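You operate a simulated robot arm through the tools that you are given. There is no shell and no other tool.

You run a simulated robot arm. Do the job below in one go: nothing can be reset, and whatever is moved stays where it is left.

JOB
Give the grey blast box two blasts from the blue cup with the highest rate.
Fine: cup in the button-side socket beside the cup mat, then main switch on, two presses, switch off; then the cup goes back on the mat. The tank stays charged. Set down upright: what you pick out.

It is judged by the outcome, as a careful person would: the job done as asked, and still so three seconds after it is handed in. It fails if anything else is knocked over, pushed out of place, dropped, spilled or broken.

ROBOT AND FRAMES
A 7-joint arm with a three-finger gripper, fixed in place. Base frame: the origin is on the floor under the middle of its stand, x ahead of it, y to its left, z up. Units: m, degrees, N and s.
With the tool pointing down near the work surface it reaches from about 0.1 to 0.86 m from the base axis. Its first joint turns from -166.0 to 166.0 degrees. Payload 2.94 kg.
Tool frame: the origin (TCP) lies between the finger pads and is the grasp point; the fingertips stand 0.03 m ahead of it; z points along the fingers, y is the line along which they close. The gripper opens to 0.132 m; its body begins 0.107 m behind the TCP.
Orientation is that of the tool frame in the base frame, as a unit quaternion [x, y, z, w]. With the fingers straight down and closing along the base's y, the tool's x points along the base's -x, its y along +y and its z along -z.

CONTROLS
- The arm moves only by the tool move_arm. Its argument "deltas" is one flat list of numbers, 7 for each row, row after row: the shift along the tool's x, y, z in units of 20 mm (1.0 is 20 mm), then the turn, a rotation vector about the tool's x, y, z in units of 8 degrees (1.0 is 8 degrees), then the gripper command, from -1 (shut) to 1 (fully open), values between in proportion. In form: [tx, ty, tz, rx, ry, rz, hand, tx, ty, tz, rx, ry, rz, hand, ...]. A call has 1 to 20 rows; each row shifts and turns the commanded pose from where the row before left it, along the tool's axes as they then stand. A call with a number of a shift or a turn outside -1 to 1 is refused whole. Each row takes 0.2 s and may step no farther than 0.05 m and 8.6 degrees from the row before; otherwise, or with a gripper value out of range, the whole call is refused. Where a pose cannot be reached the arm comes as near as it can. A force on the tool above 40 N (or 10 N above the force at the start of the call, whichever is more), or a blocked arm, ends the call early, and 0.2 s more pass. Each finger travels about 0.0374 m/s and halts on what it meets, pressing with about 44 N; the grip force reading is that of the motor and also rises with nothing between the fingers. The clock runs only during rows and for 0.2 s after the last one: add rows that do not move to give the fingers time. The reply holds the time, the measured pose of the TCP, the force on the tool along the base axes, the opening and the grip force, in the units named above and with some noise, with the torque about the TCP (base axes, N m) and any sound that the robot's microphone picked up.
- Cameras (640 x 400 px; columns grow to the right, rows downward): "scene" is fixed at [0.4009, 0.4996, 1.4603]; the picture's right is [-0.42, -0.91, 0.00], its down [-0.56, 0.26, -0.79] and it looks along [0.71, -0.33, -0.61] (base axes); focal length 214 px, centre (320, 200). "wrist" rides on the gripper at [0.072, 0.003, -0.144] in the tool frame; the picture's right is [-0.04, 1.00, 0.00], its down [-0.88, -0.04, -0.48] and it looks along [-0.47, -0.02, 0.88] (tool axes); focal length 256 px, centre (320, 200). There is no depth. A picture from a camera that has moved, and an enlarged one, comes with that camera's place and axes in the base frame and with its lens.
- camera(camera): a new picture of that camera. No time passes.
- move_column(by): moves the trunk up (or, below 0, down) by that many m; the arm rides with it, the base frame stays. It gives what a move gives, with no picture.
- zoom(camera, box): a new picture of the part [left, top, right, bottom] of that camera's present view, enlarged. No time passes.
- finish_job(): hands the job in; it is judged then, once.

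Places have to be worked out from the pictures, the camera data and where the tool is seen. Open the gripper and draw the arm clear of the work before you hand the job in, unless the task says otherwise.

The tools are called after "Call:" as name(argument=value, ...) on one line, values as JSON. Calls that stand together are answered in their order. move_arm: Moves the arm, as the interface text tells. Its arguments: {"type":"object","properties":{"deltas":{"type":"array"}},"required":["deltas"]} The other tools are called the same way: move_column (by) moves the trunk up or down; camera (camera) takes a picture; zoom (camera, box) takes an enlarged picture of a part of a camera's view; finish_job () hands the job in.

At the start:

```text
time_s: 0.0
tool_pos: [0.4448, -0.2646, 1.0228]
orientation: [-0.001, 1.0, 0.0, 0.0]
wrist_force: [-0.2, 0.0, 0.6]
torque: [-0.04, -0.04, 0.02]
width: 0.1319
grip_force: 0.0
trunk travel left (down, up): [-0.3, 0.24]
```

scene: 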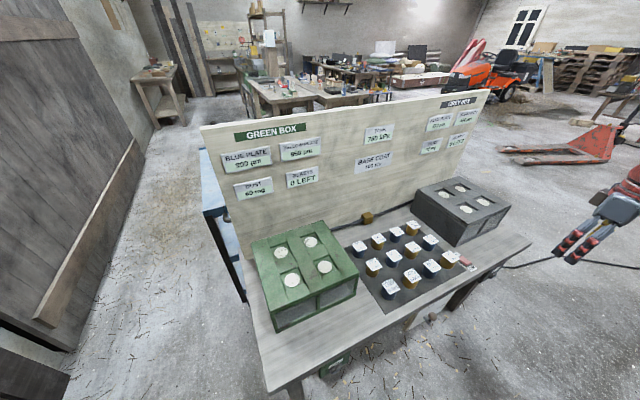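
wrist: 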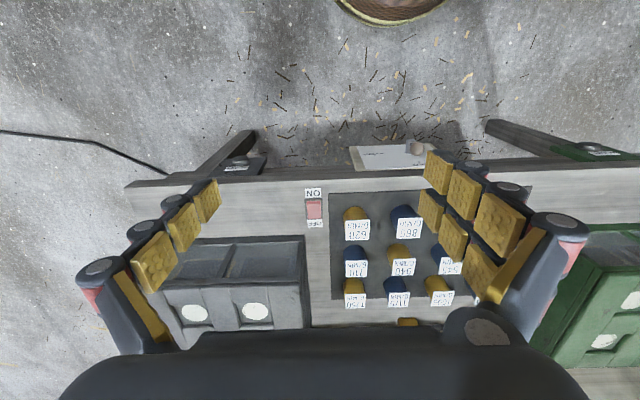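

The scene shows a bench with a green box, a grey box, a mat of labelled cups, and a back board with notes. I'll zoom in to read the labels and board first.

Call:
zoom(camera="scene", box=[340, 200, 500, 310])

Call:
zoom(camera="scene", box=[340, 80, 500, 180])

Call:
zoom(camera="scene", box=[200, 110, 360, 210])

Call:
zoom(camera="wrist", box=[290, 170, 470, 330])

Call:
zoom(camera="wrist", box=[340, 120, 460, 195])

```text
3.64 times, centred on (420, 255) of scene
camera zoom: at [0.4009, 0.4996, 1.4603], right [-0.42, -0.91, 0.0], down [-0.56, 0.26, -0.79], along [0.71, -0.33, -0.61], focal length 780 px, centre (-44, 0)
```

zoom: 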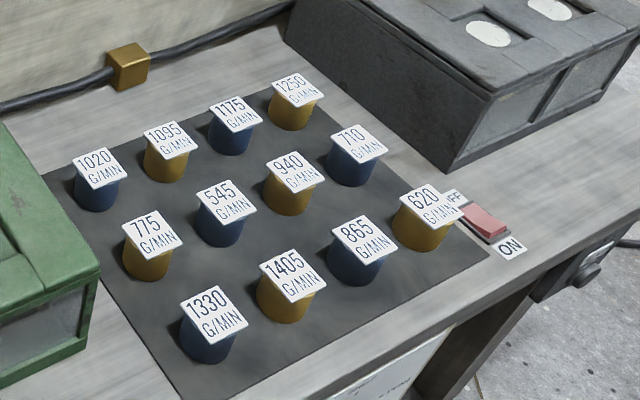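

```text
4.00 times, centred on (420, 130) of scene
camera zoom: at [0.4009, 0.4996, 1.4603], right [-0.42, -0.91, 0.0], down [-0.56, 0.26, -0.79], along [0.71, -0.33, -0.61], focal length 858 px, centre (-80, 480)
```

zoom: 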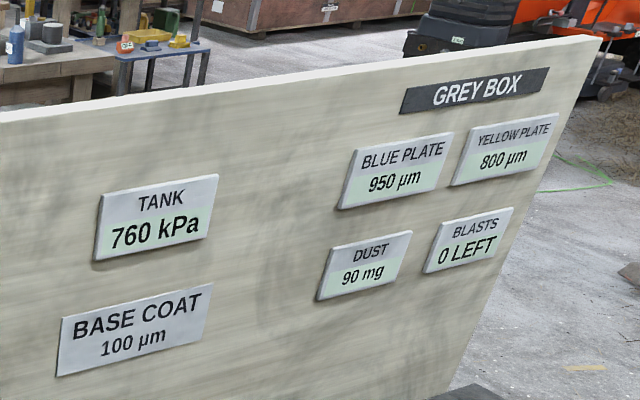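

```text
4.00 times, centred on (280, 160) of scene
camera zoom: at [0.4009, 0.4996, 1.4603], right [-0.42, -0.91, 0.0], down [-0.56, 0.26, -0.79], along [0.71, -0.33, -0.61], focal length 858 px, centre (480, 360)
```

zoom: 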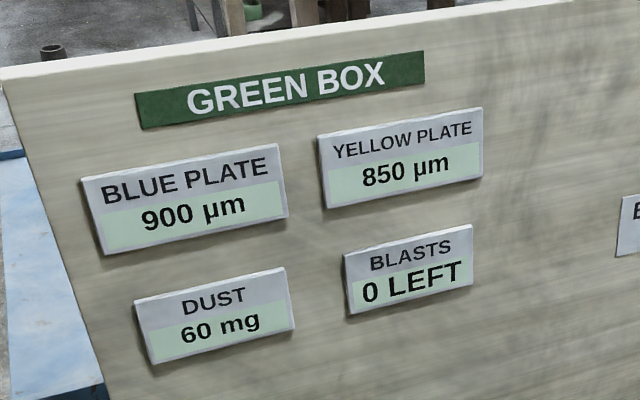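

```text
2.50 times, centred on (380, 250) of wrist
camera zoom: at [0.3744, -0.2611, 1.1662], right [0.04, 1.0, 0.0], down [0.88, -0.04, 0.48], along [0.47, -0.02, -0.88], focal length 640 px, centre (170, 75)
```

zoom: 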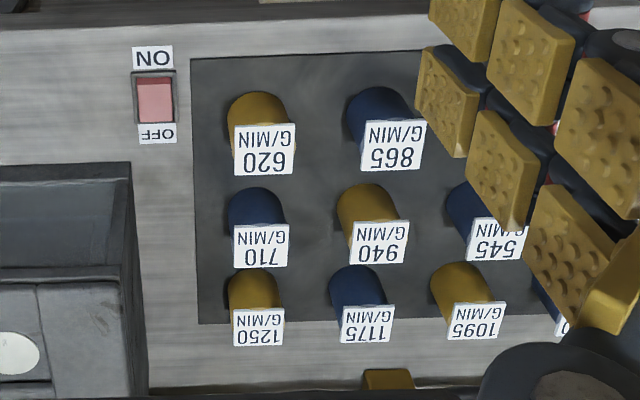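

```text
5.33 times, centred on (400, 158) of wrist
camera zoom: at [0.3744, -0.2611, 1.1662], right [0.04, 1.0, 0.0], down [0.88, -0.04, 0.48], along [0.47, -0.02, -0.88], focal length 1365 px, centre (-107, 427)
```

zoom: 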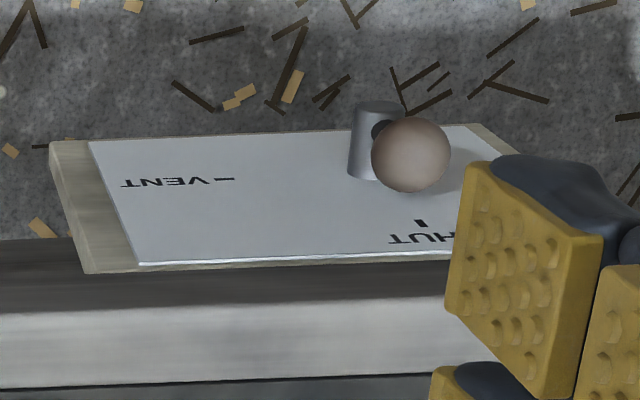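

The blue cups read 1020, 1175, 545, 710, 865 and 1330, so 1330 is the highest blue one (1405 is yellow). Next I'll look closely at the grey box, the switch, and the front-edge controls.

Call:
zoom(camera="scene", box=[400, 165, 540, 255])

Call:
zoom(camera="scene", box=[420, 240, 540, 320])

Call:
zoom(camera="scene", box=[240, 210, 380, 300])

Call:
zoom(camera="wrist", box=[120, 120, 340, 260])

Call:
zoom(camera="wrist", box=[140, 220, 330, 350])

Call:
zoom(camera="scene", box=[290, 310, 470, 400])

```text
4.44 times, centred on (470, 210) of scene
camera zoom: at [0.4009, 0.4996, 1.4603], right [-0.42, -0.91, 0.0], down [-0.56, 0.26, -0.79], along [0.71, -0.33, -0.61], focal length 953 px, centre (-347, 156)
```

zoom: 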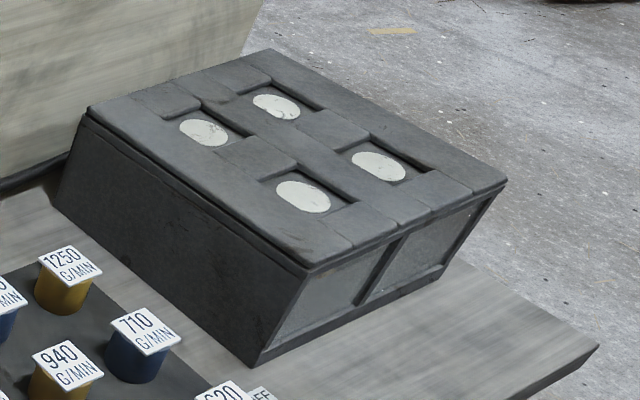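

```text
5.00 times, centred on (480, 280) of scene
camera zoom: at [0.4009, 0.4996, 1.4603], right [-0.42, -0.91, 0.0], down [-0.56, 0.26, -0.79], along [0.71, -0.33, -0.61], focal length 1072 px, centre (-480, -200)
```

zoom: 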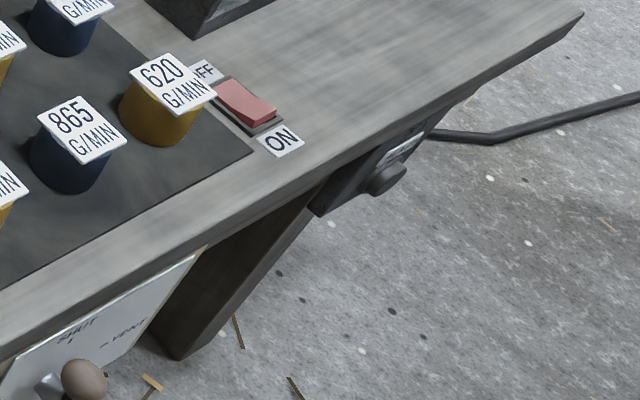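

```text
4.44 times, centred on (310, 255) of scene
camera zoom: at [0.4009, 0.4996, 1.4603], right [-0.42, -0.91, 0.0], down [-0.56, 0.26, -0.79], along [0.71, -0.33, -0.61], focal length 953 px, centre (364, -44)
```

zoom: 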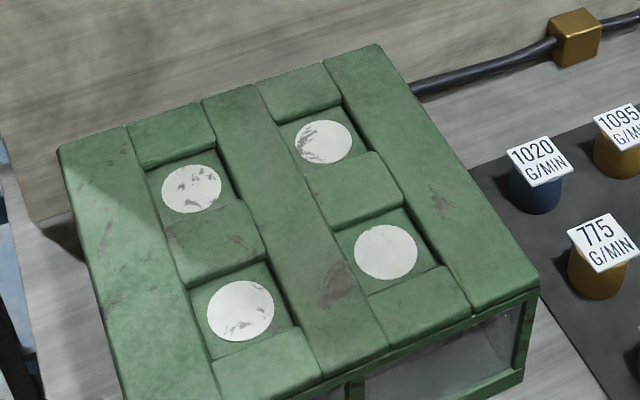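

```text
2.86 times, centred on (230, 190) of wrist
camera zoom: at [0.3744, -0.2611, 1.1662], right [0.04, 1.0, 0.0], down [0.88, -0.04, 0.48], along [0.47, -0.02, -0.88], focal length 731 px, centre (577, 229)
```

zoom: 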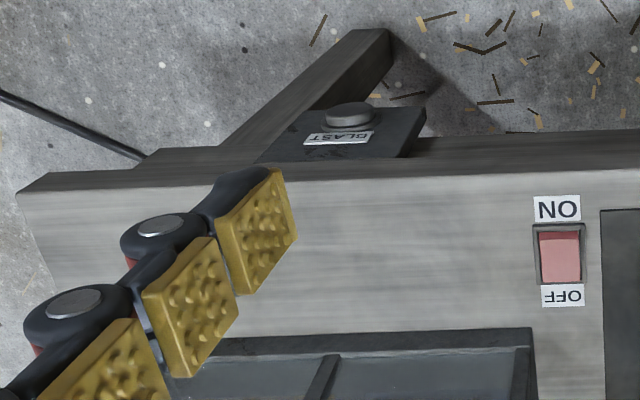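

```text
3.08 times, centred on (235, 285) of wrist
camera zoom: at [0.3744, -0.2611, 1.1662], right [0.04, 1.0, 0.0], down [0.88, -0.04, 0.48], along [0.47, -0.02, -0.88], focal length 788 px, centre (582, -62)
```

zoom: 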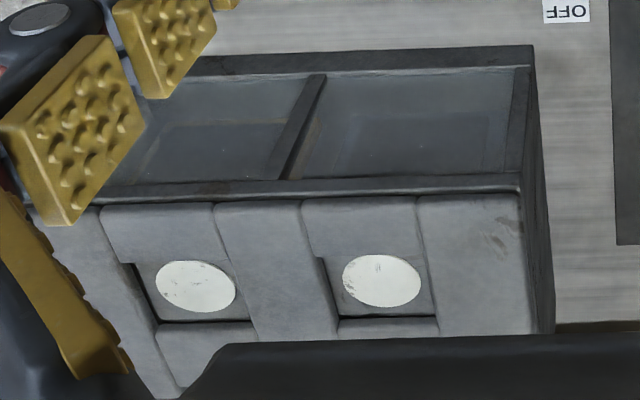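

```text
3.56 times, centred on (380, 355) of scene
camera zoom: at [0.4009, 0.4996, 1.4603], right [-0.42, -0.91, 0.0], down [-0.56, 0.26, -0.79], along [0.71, -0.33, -0.61], focal length 763 px, centre (107, -351)
```

zoom: 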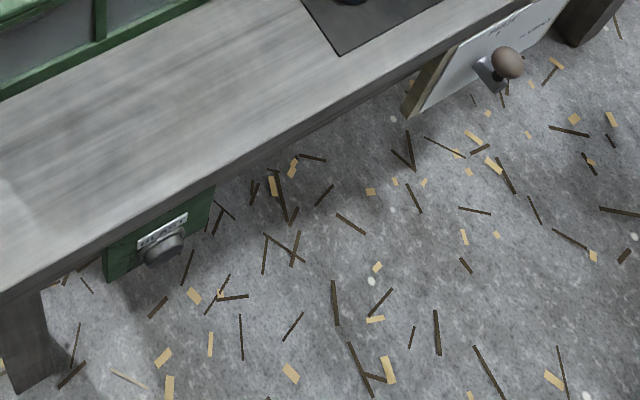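

The boxes have four recessed sockets each. By rough triangulation the bench top is near z≈0.70, the 1330 cup near (0.665, 0.10), and the grey box's front, mat-side socket near (0.79, -0.405, 0.835). I'll move the hand left, staying high, so the wrist camera sees the 1330 cup.

Call:
move_arm(deltas=[0, 1, 0, 0, 0, 0, 1, 0, 1, 0, 0, 0, 0, 1, 0, 1, 0, 0, 0, 0, 1, 0, 1, 0, 0, 0, 0, 1, 0, 1, 0, 0, 0, 0, 1, 0, 1, 0, 0, 0, 0, 1, 0, 1, 0, 0, 0, 0, 1, 0, 1, 0, 0, 0, 0, 1, 0, 1, 0, 0, 0, 0, 1, 0, 1, 0, 0, 0, 0, 1, 0, 1, 0, 0, 0, 0, 1, 0, 1, 0, 0, 0, 0, 1, 0, 1, 0, 0, 0, 0, 1, 0, 1, 0, 0, 0, 0, 1, 0, 1, 0, 0, 0, 0, 1, 0, 1, 0, 0, 0, 0, 1, 0, 1, 0, 0, 0, 0, 1, 0, 1, 0, 0, 0, 0, 1])

Call:
camera(camera="wrist")

Call:
camera(camera="scene")

```text
time_s: 3.8
tool_pos: [0.4468, 0.0962, 1.0229]
orientation: [0.0, 1.0, 0.0, 0.0]
wrist_force: [0.2, 0.6, -0.2]
torque: [0.01, -0.01, -0.01]
width: 0.1322
grip_force: 0.0
trunk travel left (down, up): [-0.3, 0.24]
```

```text
taken
camera wrist: at [0.3758, 0.0992, 1.1672], right [0.04, 1.0, 0.0], down [0.88, -0.04, 0.48], along [0.48, -0.02, -0.88], focal length 256 px, centre (320, 200)
```

wrist: 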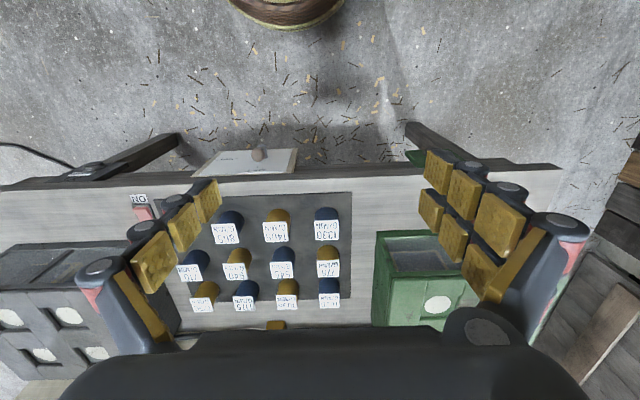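

```text
taken
```

scene: 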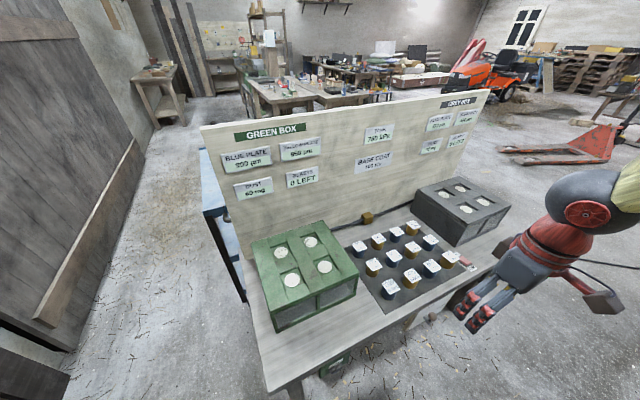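

Now zoom in on the cups and the grey box lid from this vantage.

Call:
zoom(camera="wrist", box=[170, 190, 370, 330])

Call:
zoom(camera="wrist", box=[0, 230, 200, 390])

Call:
zoom(camera="wrist", box=[290, 190, 370, 250])

Call:
zoom(camera="wrist", box=[40, 120, 200, 230])

```text
2.86 times, centred on (270, 260) of wrist
camera zoom: at [0.3758, 0.0992, 1.1672], right [0.04, 1.0, 0.0], down [0.88, -0.04, 0.48], along [0.48, -0.02, -0.88], focal length 731 px, centre (463, 29)
```

zoom: 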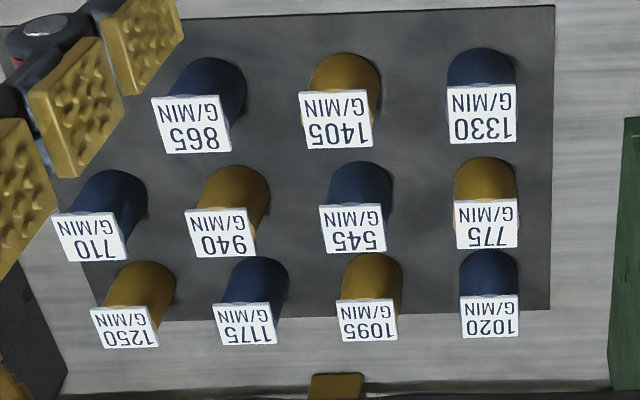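

```text
2.50 times, centred on (100, 310) of wrist
camera zoom: at [0.3758, 0.0992, 1.1672], right [0.04, 1.0, 0.0], down [0.88, -0.04, 0.48], along [0.48, -0.02, -0.88], focal length 640 px, centre (870, -75)
```

zoom: 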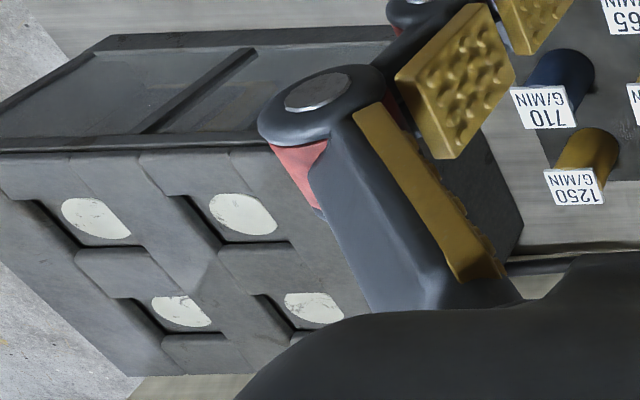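

```text
6.67 times, centred on (330, 220) of wrist
camera zoom: at [0.3758, 0.0992, 1.1672], right [0.04, 1.0, 0.0], down [0.88, -0.04, 0.48], along [0.48, -0.02, -0.88], focal length 1707 px, centre (253, 67)
```

zoom: 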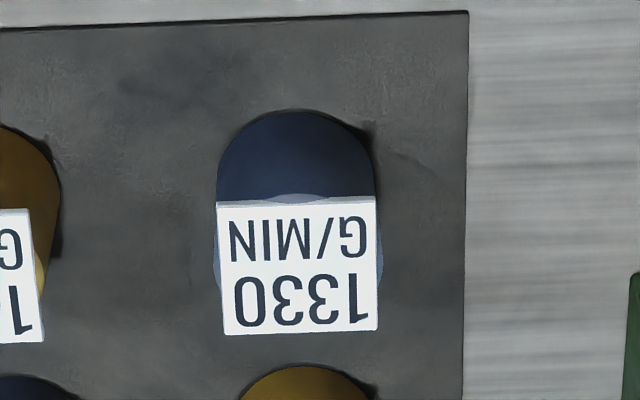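

```text
3.64 times, centred on (120, 175) of wrist
camera zoom: at [0.3758, 0.0992, 1.1672], right [0.04, 1.0, 0.0], down [0.88, -0.04, 0.48], along [0.48, -0.02, -0.88], focal length 931 px, centre (1047, 291)
```

zoom: 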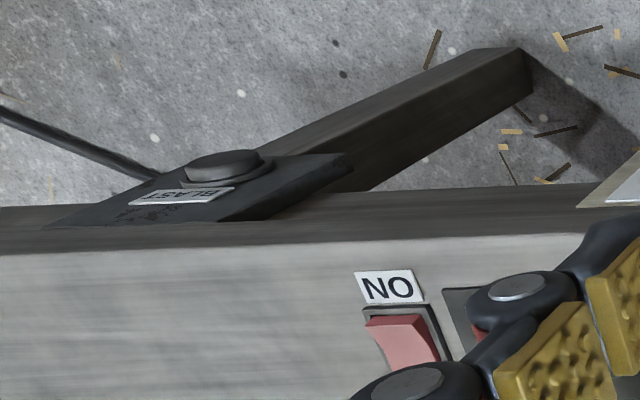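

The label of the 1330 cup triangulates to about (0.666, 0.100, 0.755), with the cup about 0.047 m wide and 0.05 m tall. Next I'll move back right and forward, staying high, to see the grey box lid, switch and button close up.

Call:
move_arm(deltas=[-0.38, -1, 0, 0, 0, 0, 1, -0.38, -1, 0, 0, 0, 0, 1, -0.38, -1, 0, 0, 0, 0, 1, -0.38, -1, 0, 0, 0, 0, 1, -0.38, -1, 0, 0, 0, 0, 1, -0.38, -1, 0, 0, 0, 0, 1, -0.38, -1, 0, 0, 0, 0, 1, -0.38, -1, 0, 0, 0, 0, 1, -0.38, -1, 0, 0, 0, 0, 1, -0.38, -1, 0, 0, 0, 0, 1, -0.38, -1, 0, 0, 0, 0, 1, -0.38, -1, 0, 0, 0, 0, 1, -0.38, -1, 0, 0, 0, 0, 1, -0.38, -1, 0, 0, 0, 0, 1, -0.38, -1, 0, 0, 0, 0, 1, -0.38, -1, 0, 0, 0, 0, 1, -0.38, -1, 0, 0, 0, 0, 1, -0.38, -1, 0, 0, 0, 0, 1, -0.38, -1, 0, 0, 0, 0, 1, -0.38, -1, 0, 0, 0, 0, 1])

Call:
camera(camera="wrist")

Call:
zoom(camera="wrist", box=[180, 170, 330, 320])

Call:
zoom(camera="wrist", box=[200, 60, 400, 200])

```text
time_s: 8.0
tool_pos: [0.5984, -0.3049, 1.0239]
orientation: [0.0, 1.0, 0.0, -0.001]
wrist_force: [0.4, -0.3, 0.1]
torque: [0.03, 0.0, -0.02]
width: 0.1318
grip_force: 0.0
trunk travel left (down, up): [-0.3, 0.24]
```

```text
taken
camera wrist: at [0.5272, -0.3018, 1.1664], right [0.04, 1.0, 0.0], down [0.88, -0.04, 0.47], along [0.47, -0.02, -0.88], focal length 256 px, centre (320, 200)
```

wrist: 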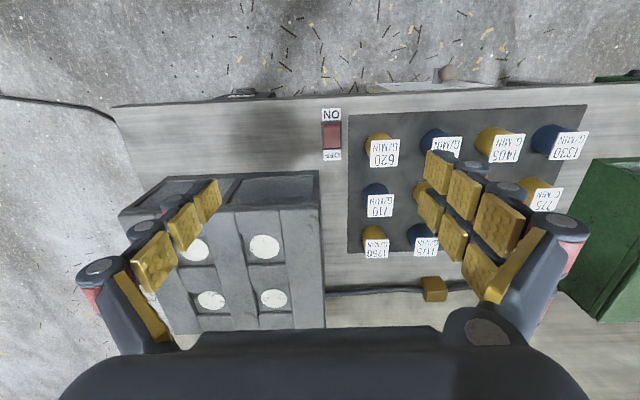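

```text
2.67 times, centred on (255, 245) of wrist
camera zoom: at [0.5272, -0.3018, 1.1664], right [0.04, 1.0, 0.0], down [0.88, -0.04, 0.47], along [0.47, -0.02, -0.88], focal length 683 px, centre (493, 80)
```

zoom: 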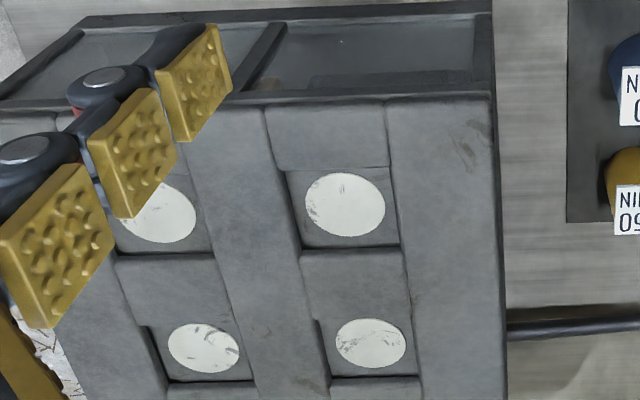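

```text
2.86 times, centred on (300, 130) of wrist
camera zoom: at [0.5272, -0.3018, 1.1664], right [0.04, 1.0, 0.0], down [0.88, -0.04, 0.47], along [0.47, -0.02, -0.88], focal length 731 px, centre (377, 400)
```

zoom: 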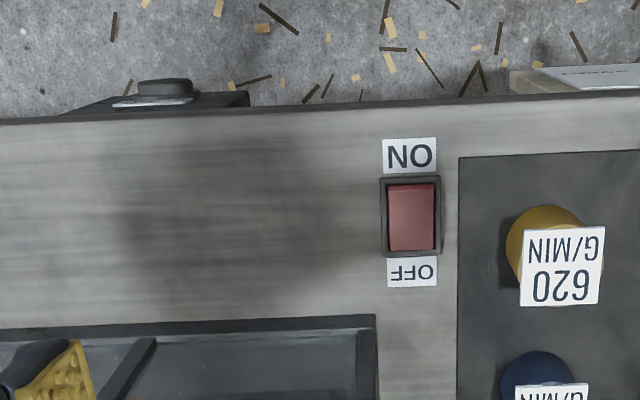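

The front mat-side socket comes out near (0.787, -0.404, 0.836) from two views, 0.885 m out, so I'll test whether the tool-down pose reaches above it, staying well above the lid (fingertips about 0.99).

Call:
move_arm(deltas=[-0.945, -0.495, 0, 0, 0, 0, 1, -0.945, -0.495, 0, 0, 0, 0, 1, -0.945, -0.495, 0, 0, 0, 0, 1, -0.945, -0.495, 0, 0, 0, 0, 1, -0.945, -0.495, 0, 0, 0, 0, 1, -0.945, -0.495, 0, 0, 0, 0, 1, -0.945, -0.495, 0, 0, 0, 0, 1, -0.945, -0.495, 0, 0, 0, 0, 1, -0.945, -0.495, 0, 0, 0, 0, 1, -0.945, -0.495, 0, 0, 0, 0, 1, 0, 0, 0, 0, 0, 0, 1])

Call:
camera(camera="wrist")

Call:
camera(camera="scene")

```text
time_s: 10.4
tool_pos: [0.7873, -0.4037, 1.0221]
orientation: [-0.001, 1.0, 0.0, 0.0]
wrist_force: [0.7, 0.7, 0.0]
torque: [-0.02, -0.01, 0.0]
width: 0.1319
grip_force: 0.0
trunk travel left (down, up): [-0.3, 0.24]
```

```text
taken
camera wrist: at [0.7164, -0.4006, 1.1663], right [0.04, 1.0, 0.0], down [0.88, -0.04, 0.48], along [0.48, -0.02, -0.88], focal length 256 px, centre (320, 200)
```

wrist: 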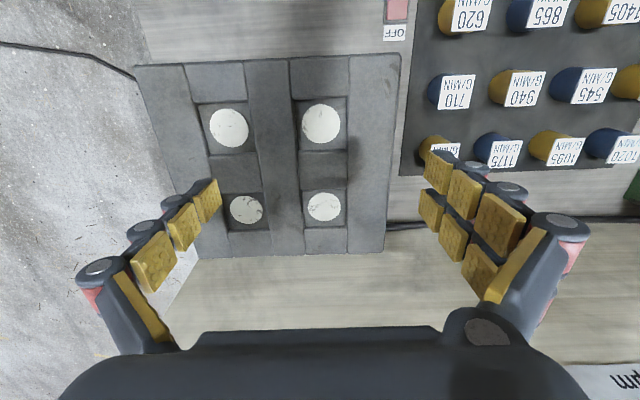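

```text
taken
```

scene: 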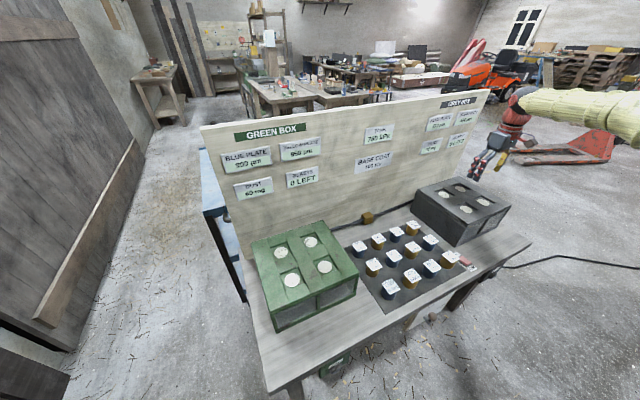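

The arm reaches this spot. This near-vertical view lets me measure the socket well; I'll zoom.

Call:
zoom(camera="wrist", box=[270, 70, 370, 170])

Call:
zoom(camera="wrist", box=[170, 40, 410, 260])

Call:
zoom(camera="scene", box=[460, 90, 560, 190])

```text
4.00 times, centred on (320, 120) of wrist
camera zoom: at [0.7164, -0.4006, 1.1663], right [0.04, 1.0, 0.0], down [0.88, -0.04, 0.48], along [0.48, -0.02, -0.88], focal length 1024 px, centre (320, 520)
```

zoom: 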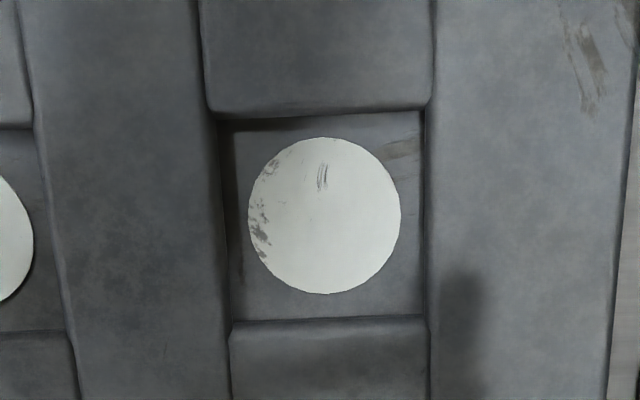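

```text
1.82 times, centred on (290, 150) of wrist
camera zoom: at [0.7164, -0.4006, 1.1663], right [0.04, 1.0, 0.0], down [0.88, -0.04, 0.48], along [0.48, -0.02, -0.88], focal length 465 px, centre (374, 291)
```

zoom: 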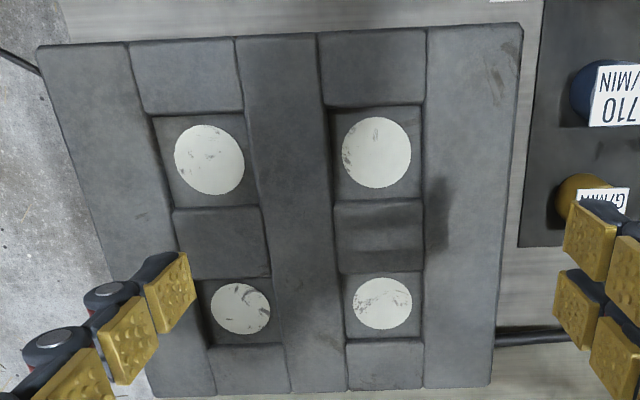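

```text
4.00 times, centred on (510, 140) of scene
camera zoom: at [0.4009, 0.4996, 1.4603], right [-0.42, -0.91, 0.0], down [-0.56, 0.26, -0.79], along [0.71, -0.33, -0.61], focal length 858 px, centre (-440, 440)
```

zoom: 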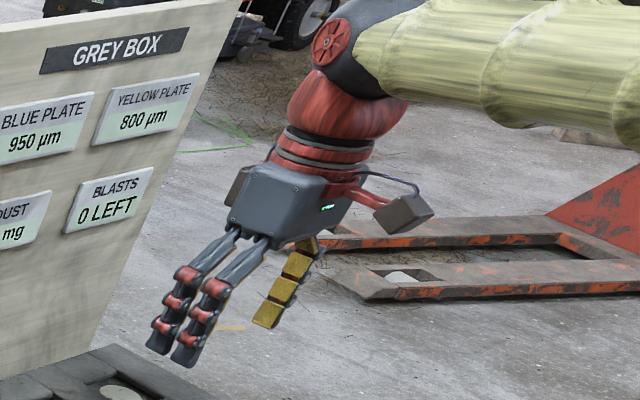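

I get the socket disc centre at (0.786, -0.403), the recess about 0.06 m square and shallow. I'll part-close the fingers in free air (to about 0.05 m) to see how they're shaped at cup width.

Call:
move_arm(deltas=[0, 0, 0, 0, 0, 0, -0.24, 0, 0, 0, 0, 0, 0, -0.24, 0, 0, 0, 0, 0, 0, -0.24, 0, 0, 0, 0, 0, 0, -0.24, 0, 0, 0, 0, 0, 0, -0.24, 0, 0, 0, 0, 0, 0, -0.24, 0, 0, 0, 0, 0, 0, -0.24, 0, 0, 0, 0, 0, 0, -0.24])

Call:
camera(camera="wrist")

Call:
zoom(camera="scene", box=[460, 90, 560, 190])

```text
time_s: 12.2
tool_pos: [0.7889, -0.4036, 1.0225]
orientation: [0.001, 1.0, 0.0, 0.0]
wrist_force: [-0.5, -0.4, -0.9]
torque: [-0.05, -0.01, -0.02]
width: 0.0504
grip_force: 0.0
trunk travel left (down, up): [-0.3, 0.24]
```

```text
taken
camera wrist: at [0.7166, -0.4007, 1.1657], right [0.04, 1.0, 0.0], down [0.88, -0.04, 0.48], along [0.47, -0.02, -0.88], focal length 256 px, centre (320, 200)
```

wrist: 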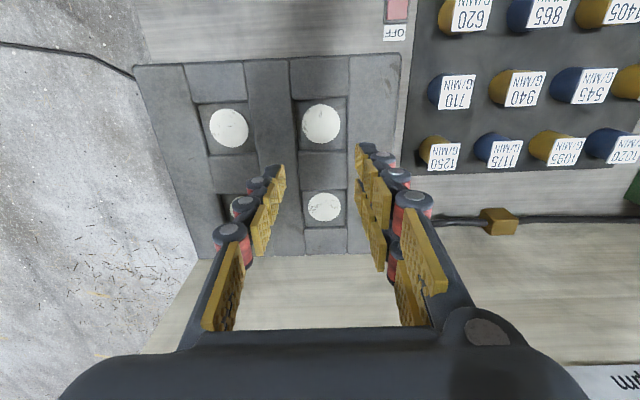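

```text
4.00 times, centred on (510, 140) of scene
camera zoom: at [0.4009, 0.4996, 1.4603], right [-0.42, -0.91, 0.0], down [-0.56, 0.26, -0.79], along [0.71, -0.33, -0.61], focal length 858 px, centre (-440, 440)
```

zoom: 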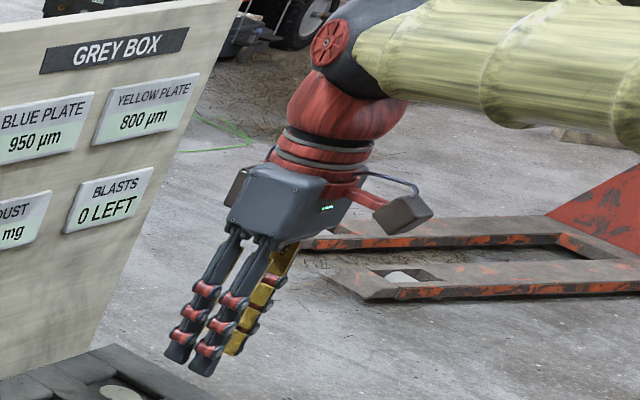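

Zooming on the fingers to see tip positions relative to the TCP.

Call:
zoom(camera="wrist", box=[200, 130, 460, 330])

Call:
zoom(camera="scene", box=[495, 140, 530, 190])

```text
2.00 times, centred on (330, 230) of wrist
camera zoom: at [0.7166, -0.4007, 1.1657], right [0.04, 1.0, 0.0], down [0.88, -0.04, 0.48], along [0.47, -0.02, -0.88], focal length 512 px, centre (300, 140)
```

zoom: 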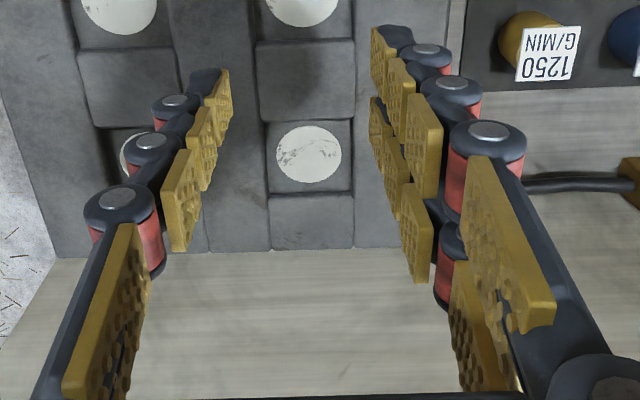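

```text
8.00 times, centred on (512, 165) of scene
camera zoom: at [0.4009, 0.4996, 1.4603], right [-0.42, -0.91, 0.0], down [-0.56, 0.26, -0.79], along [0.71, -0.33, -0.61], focal length 1716 px, centre (-1220, 480)
```

zoom: 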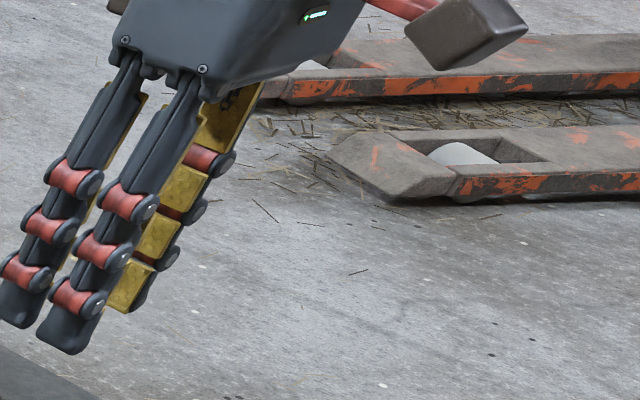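

Fingers are close to straight and parallel at this width. I'll go back over the 1330 cup, still high, with the gripper preset to about 0.075 m so the fingers pass between the cups.

Call:
move_arm(deltas=[0.25, 1, 0, 0, 0, 0, 0.14, 0.25, 1, 0, 0, 0, 0, 0.14, 0.25, 1, 0, 0, 0, 0, 0.14, 0.25, 1, 0, 0, 0, 0, 0.14, 0.25, 1, 0, 0, 0, 0, 0.14, 0.25, 1, 0, 0, 0, 0, 0.14, 0.25, 1, 0, 0, 0, 0, 0.14, 0.25, 1, 0, 0, 0, 0, 0.14, 0.25, 1, 0, 0, 0, 0, 0.14, 0.25, 1, 0, 0, 0, 0, 0.14, 0.25, 1, 0, 0, 0, 0, 0.14, 0.25, 1, 0, 0, 0, 0, 0.14, 0.25, 1, 0, 0, 0, 0, 0.14, 0.25, 1, 0, 0, 0, 0, 0.14, 0.25, 1, 0, 0, 0, 0, 0.14, 0.25, 1, 0, 0, 0, 0, 0.14, 0.25, 1, 0, 0, 0, 0, 0.14, 0.25, 1, 0, 0, 0, 0, 0.14, 0.25, 1, 0, 0, 0, 0, 0.14, 0.25, 1, 0, 0, 0, 0, 0.14])

Call:
move_arm(deltas=[0.25, 1, 0, 0, 0, 0, 0.14, 0.25, 1, 0, 0, 0, 0, 0.14, 0.25, 1, 0, 0, 0, 0, 0.14, 0.25, 1, 0, 0, 0, 0, 0.14, 0.2, 1, 0, 0, 0, 0, 0.14, 0, 0.2, 0, 0, 0, 0, 0.14, 0, 0, 0, 0, 0, 0, 0.14])

Call:
camera(camera="wrist")

Call:
camera(camera="scene")

```text
time_s: 16.4
tool_pos: [0.6866, -0.0028, 1.0244]
orientation: [0.0, 1.0, 0.0, 0.001]
wrist_force: [0.3, -0.6, 0.0]
torque: [0.04, 0.0, -0.01]
width: 0.0754
grip_force: 0.1
trunk travel left (down, up): [-0.3, 0.24]
```

```text
time_s: 18.0
tool_pos: [0.6644, 0.0994, 1.0228]
orientation: [0.0, 1.0, 0.001, 0.0]
wrist_force: [-0.6, 0.5, -0.4]
torque: [-0.01, -0.02, 0.04]
width: 0.0751
grip_force: 0.0
trunk travel left (down, up): [-0.3, 0.24]
```

```text
taken
camera wrist: at [0.5918, 0.1032, 1.1664], right [0.04, 1.0, 0.0], down [0.88, -0.04, 0.48], along [0.47, -0.02, -0.88], focal length 256 px, centre (320, 200)
```

wrist: 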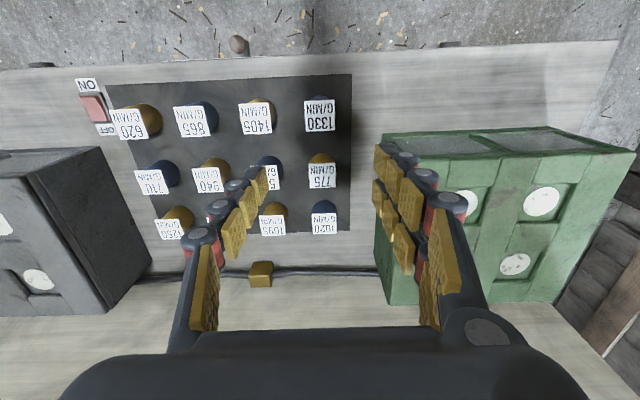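

```text
taken
```

scene: 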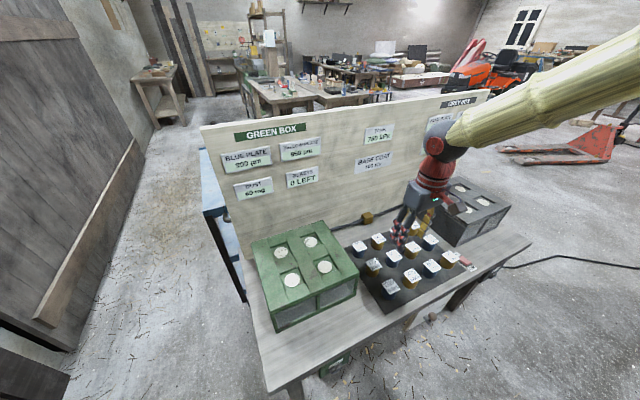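

The cup is below and slightly ahead. I'll zoom on it to refine its place and check the clearance from the green box (its near corner looks to be about y=0.18).

Call:
zoom(camera="wrist", box=[280, 70, 360, 150])

Call:
zoom(camera="wrist", box=[340, 60, 440, 160])

Call:
zoom(camera="scene", box=[360, 220, 440, 300])

```text
5.00 times, centred on (320, 110) of wrist
camera zoom: at [0.5918, 0.1032, 1.1664], right [0.04, 1.0, 0.0], down [0.88, -0.04, 0.48], along [0.47, -0.02, -0.88], focal length 1280 px, centre (320, 650)
```

zoom: 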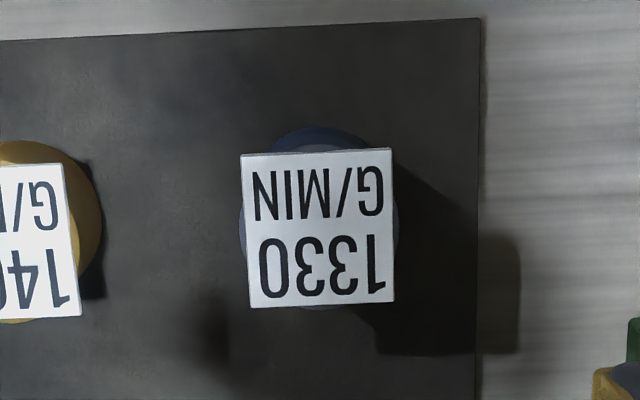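

```text
4.00 times, centred on (390, 110) of wrist
camera zoom: at [0.5918, 0.1032, 1.1664], right [0.04, 1.0, 0.0], down [0.88, -0.04, 0.48], along [0.47, -0.02, -0.88], focal length 1024 px, centre (40, 560)
```

zoom: 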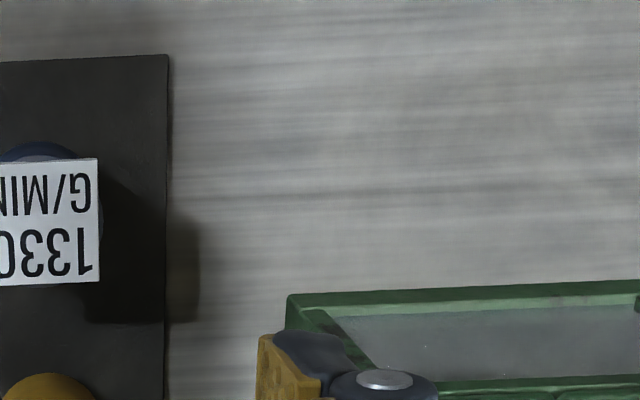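

```text
5.00 times, centred on (400, 260) of scene
camera zoom: at [0.4009, 0.4996, 1.4603], right [-0.42, -0.91, 0.0], down [-0.56, 0.26, -0.79], along [0.71, -0.33, -0.61], focal length 1072 px, centre (-80, -100)
```

zoom: 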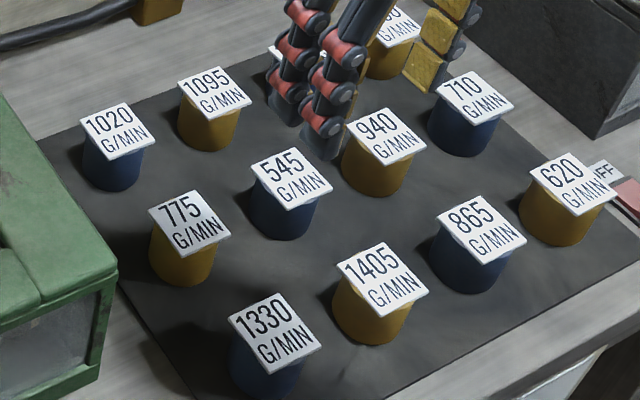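

The cup centre refines to (0.665, 0.1005), and the green box side is at y≈0.21, which leaves enough room. I'll descend to about z=0.803 so the fingertips are just above the label height, then check.

Call:
move_arm(deltas=[0, 0.05, 1, 0, 0, 0, 0.14, 0, 0, 1, 0, 0, 0, 0.14, 0, 0, 1, 0, 0, 0, 0.14, 0, 0, 1, 0, 0, 0, 0.14, 0, 0, 1, 0, 0, 0, 0.14, 0, 0, 1, 0, 0, 0, 0.14, 0, 0, 1, 0, 0, 0, 0.14, 0, 0, 1, 0, 0, 0, 0.14, 0, 0, 1, 0, 0, 0, 0.14, 0, 0, 1, 0, 0, 0, 0.14, 0, 0, 1, 0, 0, 0, 0.14, 0, 0, 0, 0, 0, 0, 0.14])

Call:
camera(camera="wrist")

Call:
zoom(camera="scene", box=[350, 210, 450, 310])

```text
time_s: 20.6
tool_pos: [0.6646, 0.1014, 0.8026]
orientation: [0.001, 1.0, 0.0, 0.0]
wrist_force: [0.0, 0.2, -0.2]
torque: [-0.01, 0.0, 0.01]
width: 0.0752
grip_force: 0.1
trunk travel left (down, up): [-0.3, 0.24]
```

```text
taken
camera wrist: at [0.5926, 0.1049, 0.9466], right [0.04, 1.0, 0.0], down [0.88, -0.04, 0.48], along [0.48, -0.02, -0.88], focal length 256 px, centre (320, 200)
```

wrist: 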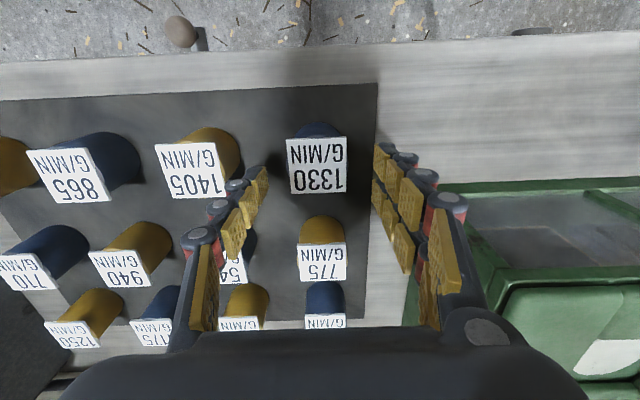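

```text
4.00 times, centred on (400, 260) of scene
camera zoom: at [0.4009, 0.4996, 1.4603], right [-0.42, -0.91, 0.0], down [-0.56, 0.26, -0.79], along [0.71, -0.33, -0.61], focal length 858 px, centre (0, -40)
```

zoom: 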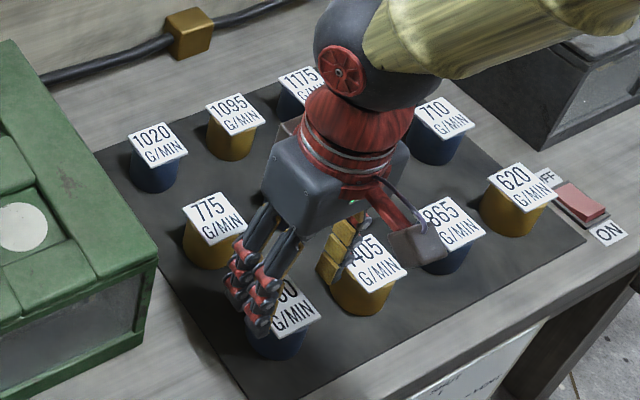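

Fingertips straddle the label with room on both sides. I'll descend to TCP z≈0.755 (tips about 2 cm above the mat), watching the force.

Call:
move_arm(deltas=[-0.02, -0.03, 0.6, 0, 0, 0, 0.14, 0, 0, 0.6, 0, 0, 0, 0.14, 0, 0, 0.6, 0, 0, 0, 0.14, 0, 0, 0.58, 0, 0, 0, 0.14, 0, 0, 0, 0, 0, 0, 0.14])

Call:
camera(camera="wrist")

Call:
zoom(camera="scene", box=[350, 230, 450, 310])

```text
time_s: 21.8
tool_pos: [0.6625, 0.1006, 0.7573]
orientation: [0.0, 1.0, 0.0, 0.0]
wrist_force: [-0.7, 0.0, -0.5]
torque: [0.04, 0.01, 0.03]
width: 0.0752
grip_force: 0.1
trunk travel left (down, up): [-0.3, 0.24]
```

```text
taken
camera wrist: at [0.5917, 0.1039, 0.8997], right [0.04, 1.0, 0.0], down [0.88, -0.04, 0.48], along [0.48, -0.02, -0.88], focal length 256 px, centre (320, 200)
```

wrist: 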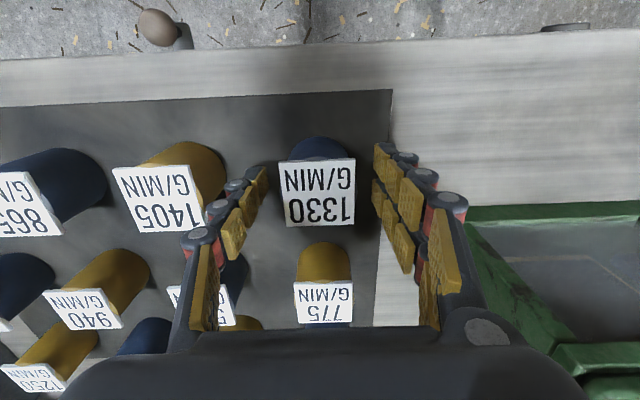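

```text
5.00 times, centred on (400, 270) of scene
camera zoom: at [0.4009, 0.4996, 1.4603], right [-0.42, -0.91, 0.0], down [-0.56, 0.26, -0.79], along [0.71, -0.33, -0.61], focal length 1072 px, centre (-80, -150)
```

zoom: 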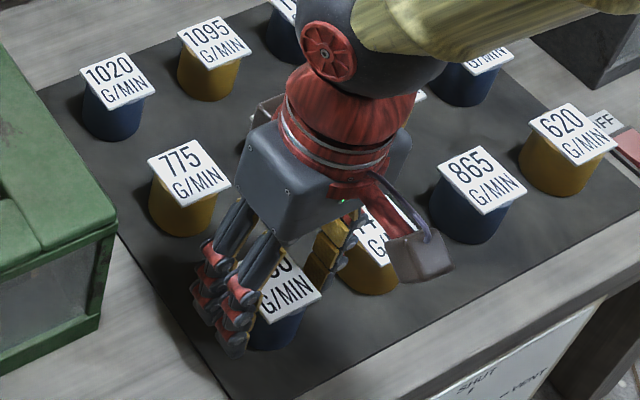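

The cup sits centred between the fingers with no contact forces. Closing the gripper now.

Call:
move_arm(deltas=[0, 0, 0, 0, 0, 0, -1, 0, 0, 0, 0, 0, 0, -1, 0, 0, 0, 0, 0, 0, -1, 0, 0, 0, 0, 0, 0, -1, 0, 0, 0, 0, 0, 0, -1, 0, 0, 0, 0, 0, 0, -1, 0, 0, 0, 0, 0, 0, -1])

Call:
camera(camera="wrist")

Call:
zoom(camera="scene", box=[350, 230, 450, 310])

```text
time_s: 23.4
tool_pos: [0.6628, 0.1008, 0.7555]
orientation: [0.0, 1.0, 0.0, 0.0]
wrist_force: [0.2, 0.6, 0.9]
torque: [-0.01, 0.01, -0.04]
width: 0.0482
grip_force: 44.3
trunk travel left (down, up): [-0.3, 0.24]
```

```text
taken
camera wrist: at [0.5916, 0.1039, 0.8999], right [0.04, 1.0, 0.0], down [0.88, -0.04, 0.48], along [0.48, -0.02, -0.88], focal length 256 px, centre (320, 200)
```

wrist: 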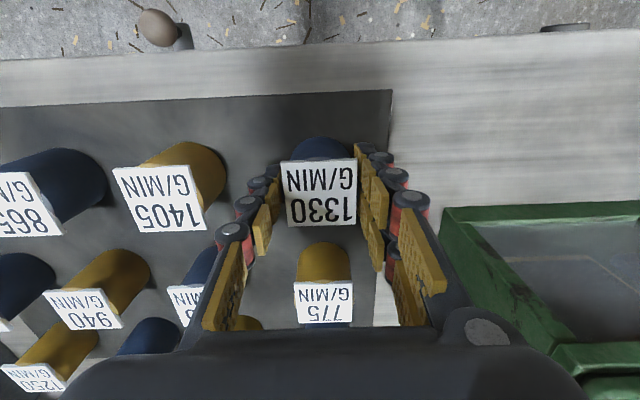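

```text
5.00 times, centred on (400, 270) of scene
camera zoom: at [0.4009, 0.4996, 1.4603], right [-0.42, -0.91, 0.0], down [-0.56, 0.26, -0.79], along [0.71, -0.33, -0.61], focal length 1072 px, centre (-80, -150)
```

zoom: 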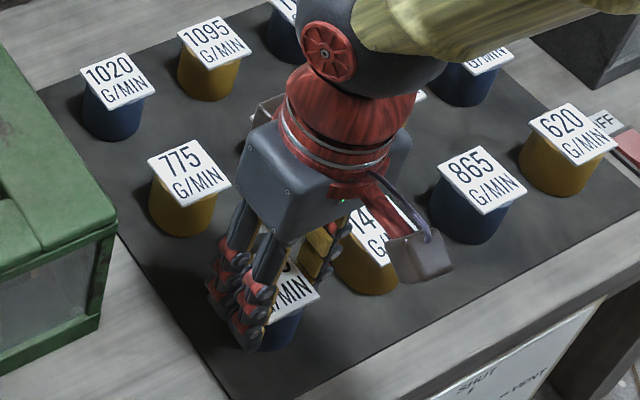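

Gripped at 0.048 m with 44 N. I'll lift straight up a little and check that the cup comes along level.

Call:
move_arm(deltas=[0, 0, -0.3, 0, 0, 0, -1, 0, 0, -0.5, 0, 0, 0, -1, 0, 0, -0.7, 0, 0, 0, -1, 0, 0, -1, 0, 0, 0, -1, 0, 0, 0, 0, 0, 0, -1])

Call:
camera(camera="wrist")

Call:
zoom(camera="scene", box=[350, 210, 450, 310])

```text
time_s: 24.6
tool_pos: [0.6639, 0.1018, 0.8048]
orientation: [0.0, 1.0, 0.0, 0.001]
wrist_force: [0.3, 0.2, -2.4]
torque: [-0.01, 0.02, 0.03]
width: 0.0483
grip_force: 43.8
trunk travel left (down, up): [-0.3, 0.24]
```

```text
taken
camera wrist: at [0.5926, 0.1039, 0.9495], right [0.04, 1.0, 0.0], down [0.88, -0.04, 0.47], along [0.47, -0.02, -0.88], focal length 256 px, centre (320, 200)
```

wrist: 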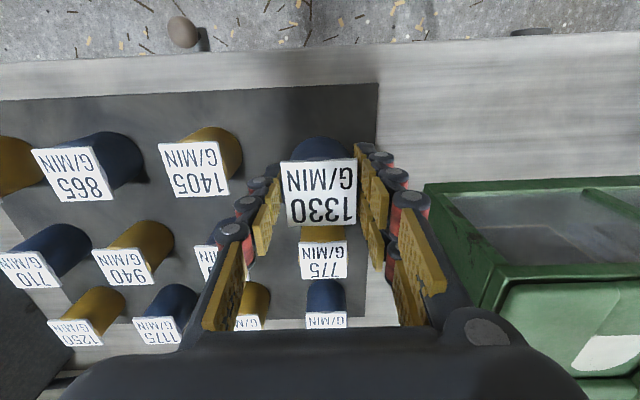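

```text
4.00 times, centred on (400, 260) of scene
camera zoom: at [0.4009, 0.4996, 1.4603], right [-0.42, -0.91, 0.0], down [-0.56, 0.26, -0.79], along [0.71, -0.33, -0.61], focal length 858 px, centre (0, -40)
```

zoom: 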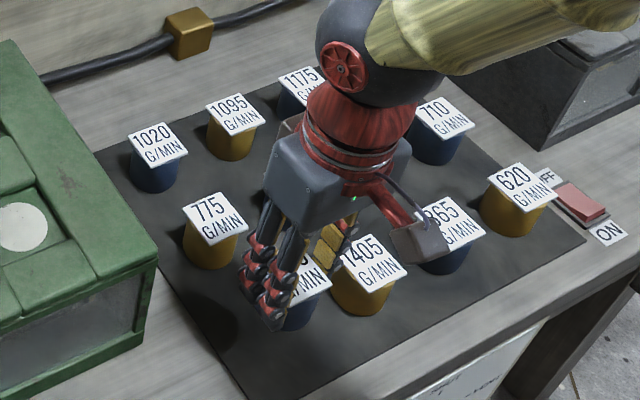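

The cup rose level and stayed centred in the grip (about 2.4 N). Lifting to about 0.985 and carrying it toward the grey box above everything.

Call:
move_arm(deltas=[0, 0, -1, 0, 0, 0, -1, 0, 0, -1, 0, 0, 0, -1, 0, 0, -1, 0, 0, 0, -1, 0, 0, -1, 0, 0, 0, -1, 0, 0, -1, 0, 0, 0, -1, 0, 0, -1, 0, 0, 0, -1, 0, 0, -1, 0, 0, 0, -1, 0, 0, -1, 0, 0, 0, -1, 0, 0, -1, 0, 0, 0, -1, 0, -0.5, 0, 0, 0, 0, -1, -0.2, -1, 0, 0, 0, 0, -1, -0.25, -1, 0, 0, 0, 0, -1, -0.25, -1, 0, 0, 0, 0, -1, -0.25, -1, 0, 0, 0, 0, -1, -0.25, -1, 0, 0, 0, 0, -1, -0.25, -1, 0, 0, 0, 0, -1, -0.25, -1, 0, 0, 0, 0, -1, -0.25, -1, 0, 0, 0, 0, -1, -0.25, -1, 0, 0, 0, 0, -1, -0.25, -1, 0, 0, 0, 0, -1])

Call:
move_arm(deltas=[-0.25, -1, 0, 0, 0, 0, -1, -0.25, -1, 0, 0, 0, 0, -1, -0.25, -1, 0, 0, 0, 0, -1, -0.25, -1, 0, 0, 0, 0, -1, -0.25, -1, 0, 0, 0, 0, -1, -0.25, -1, 0, 0, 0, 0, -1, -0.25, -1, 0, 0, 0, 0, -1, -0.25, -1, 0, 0, 0, 0, -1, -0.25, -1, 0, 0, 0, 0, -1, -0.25, -1, 0, 0, 0, 0, -1, -0.25, -1, 0, 0, 0, 0, -1, -0.25, -1, 0, 0, 0, 0, -1, -0.25, -1, 0, 0, 0, 0, -1, -0.2, -1, 0, 0, 0, 0, -1, -0.15, -0.7, 0, 0, 0, 0, -1, 0, 0, 0, 0, 0, 0, -1])

Call:
camera(camera="wrist")

Call:
zoom(camera="scene", box=[440, 110, 540, 210])

```text
time_s: 28.8
tool_pos: [0.7118, -0.1077, 0.9852]
orientation: [0.0, 1.0, 0.0, -0.001]
wrist_force: [0.4, 0.5, -1.4]
torque: [0.0, 0.0, 0.02]
width: 0.0479
grip_force: 44.3
trunk travel left (down, up): [-0.3, 0.24]
```

```text
time_s: 32.2
tool_pos: [0.7845, -0.4022, 0.9838]
orientation: [0.0, 1.0, 0.001, 0.0]
wrist_force: [0.3, -0.4, -1.9]
torque: [-0.02, 0.0, 0.01]
width: 0.0479
grip_force: 44.4
trunk travel left (down, up): [-0.3, 0.24]
```

```text
taken
camera wrist: at [0.7137, -0.3989, 1.1271], right [0.04, 1.0, 0.0], down [0.88, -0.04, 0.48], along [0.47, -0.02, -0.88], focal length 256 px, centre (320, 200)
```

wrist: 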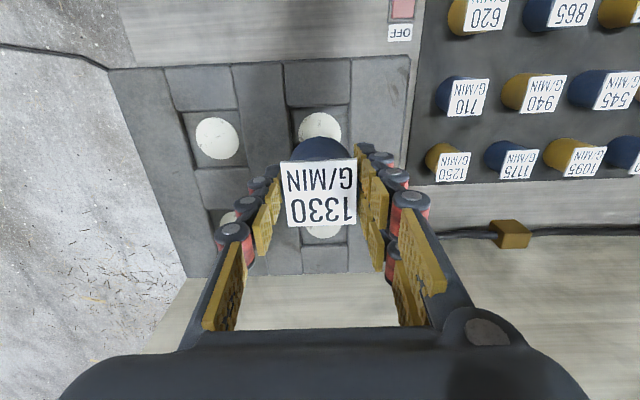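

```text
4.00 times, centred on (490, 160) of scene
camera zoom: at [0.4009, 0.4996, 1.4603], right [-0.42, -0.91, 0.0], down [-0.56, 0.26, -0.79], along [0.71, -0.33, -0.61], focal length 858 px, centre (-360, 360)
```

zoom: 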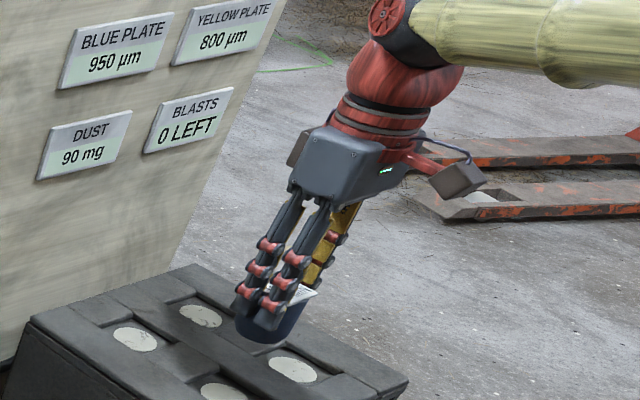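

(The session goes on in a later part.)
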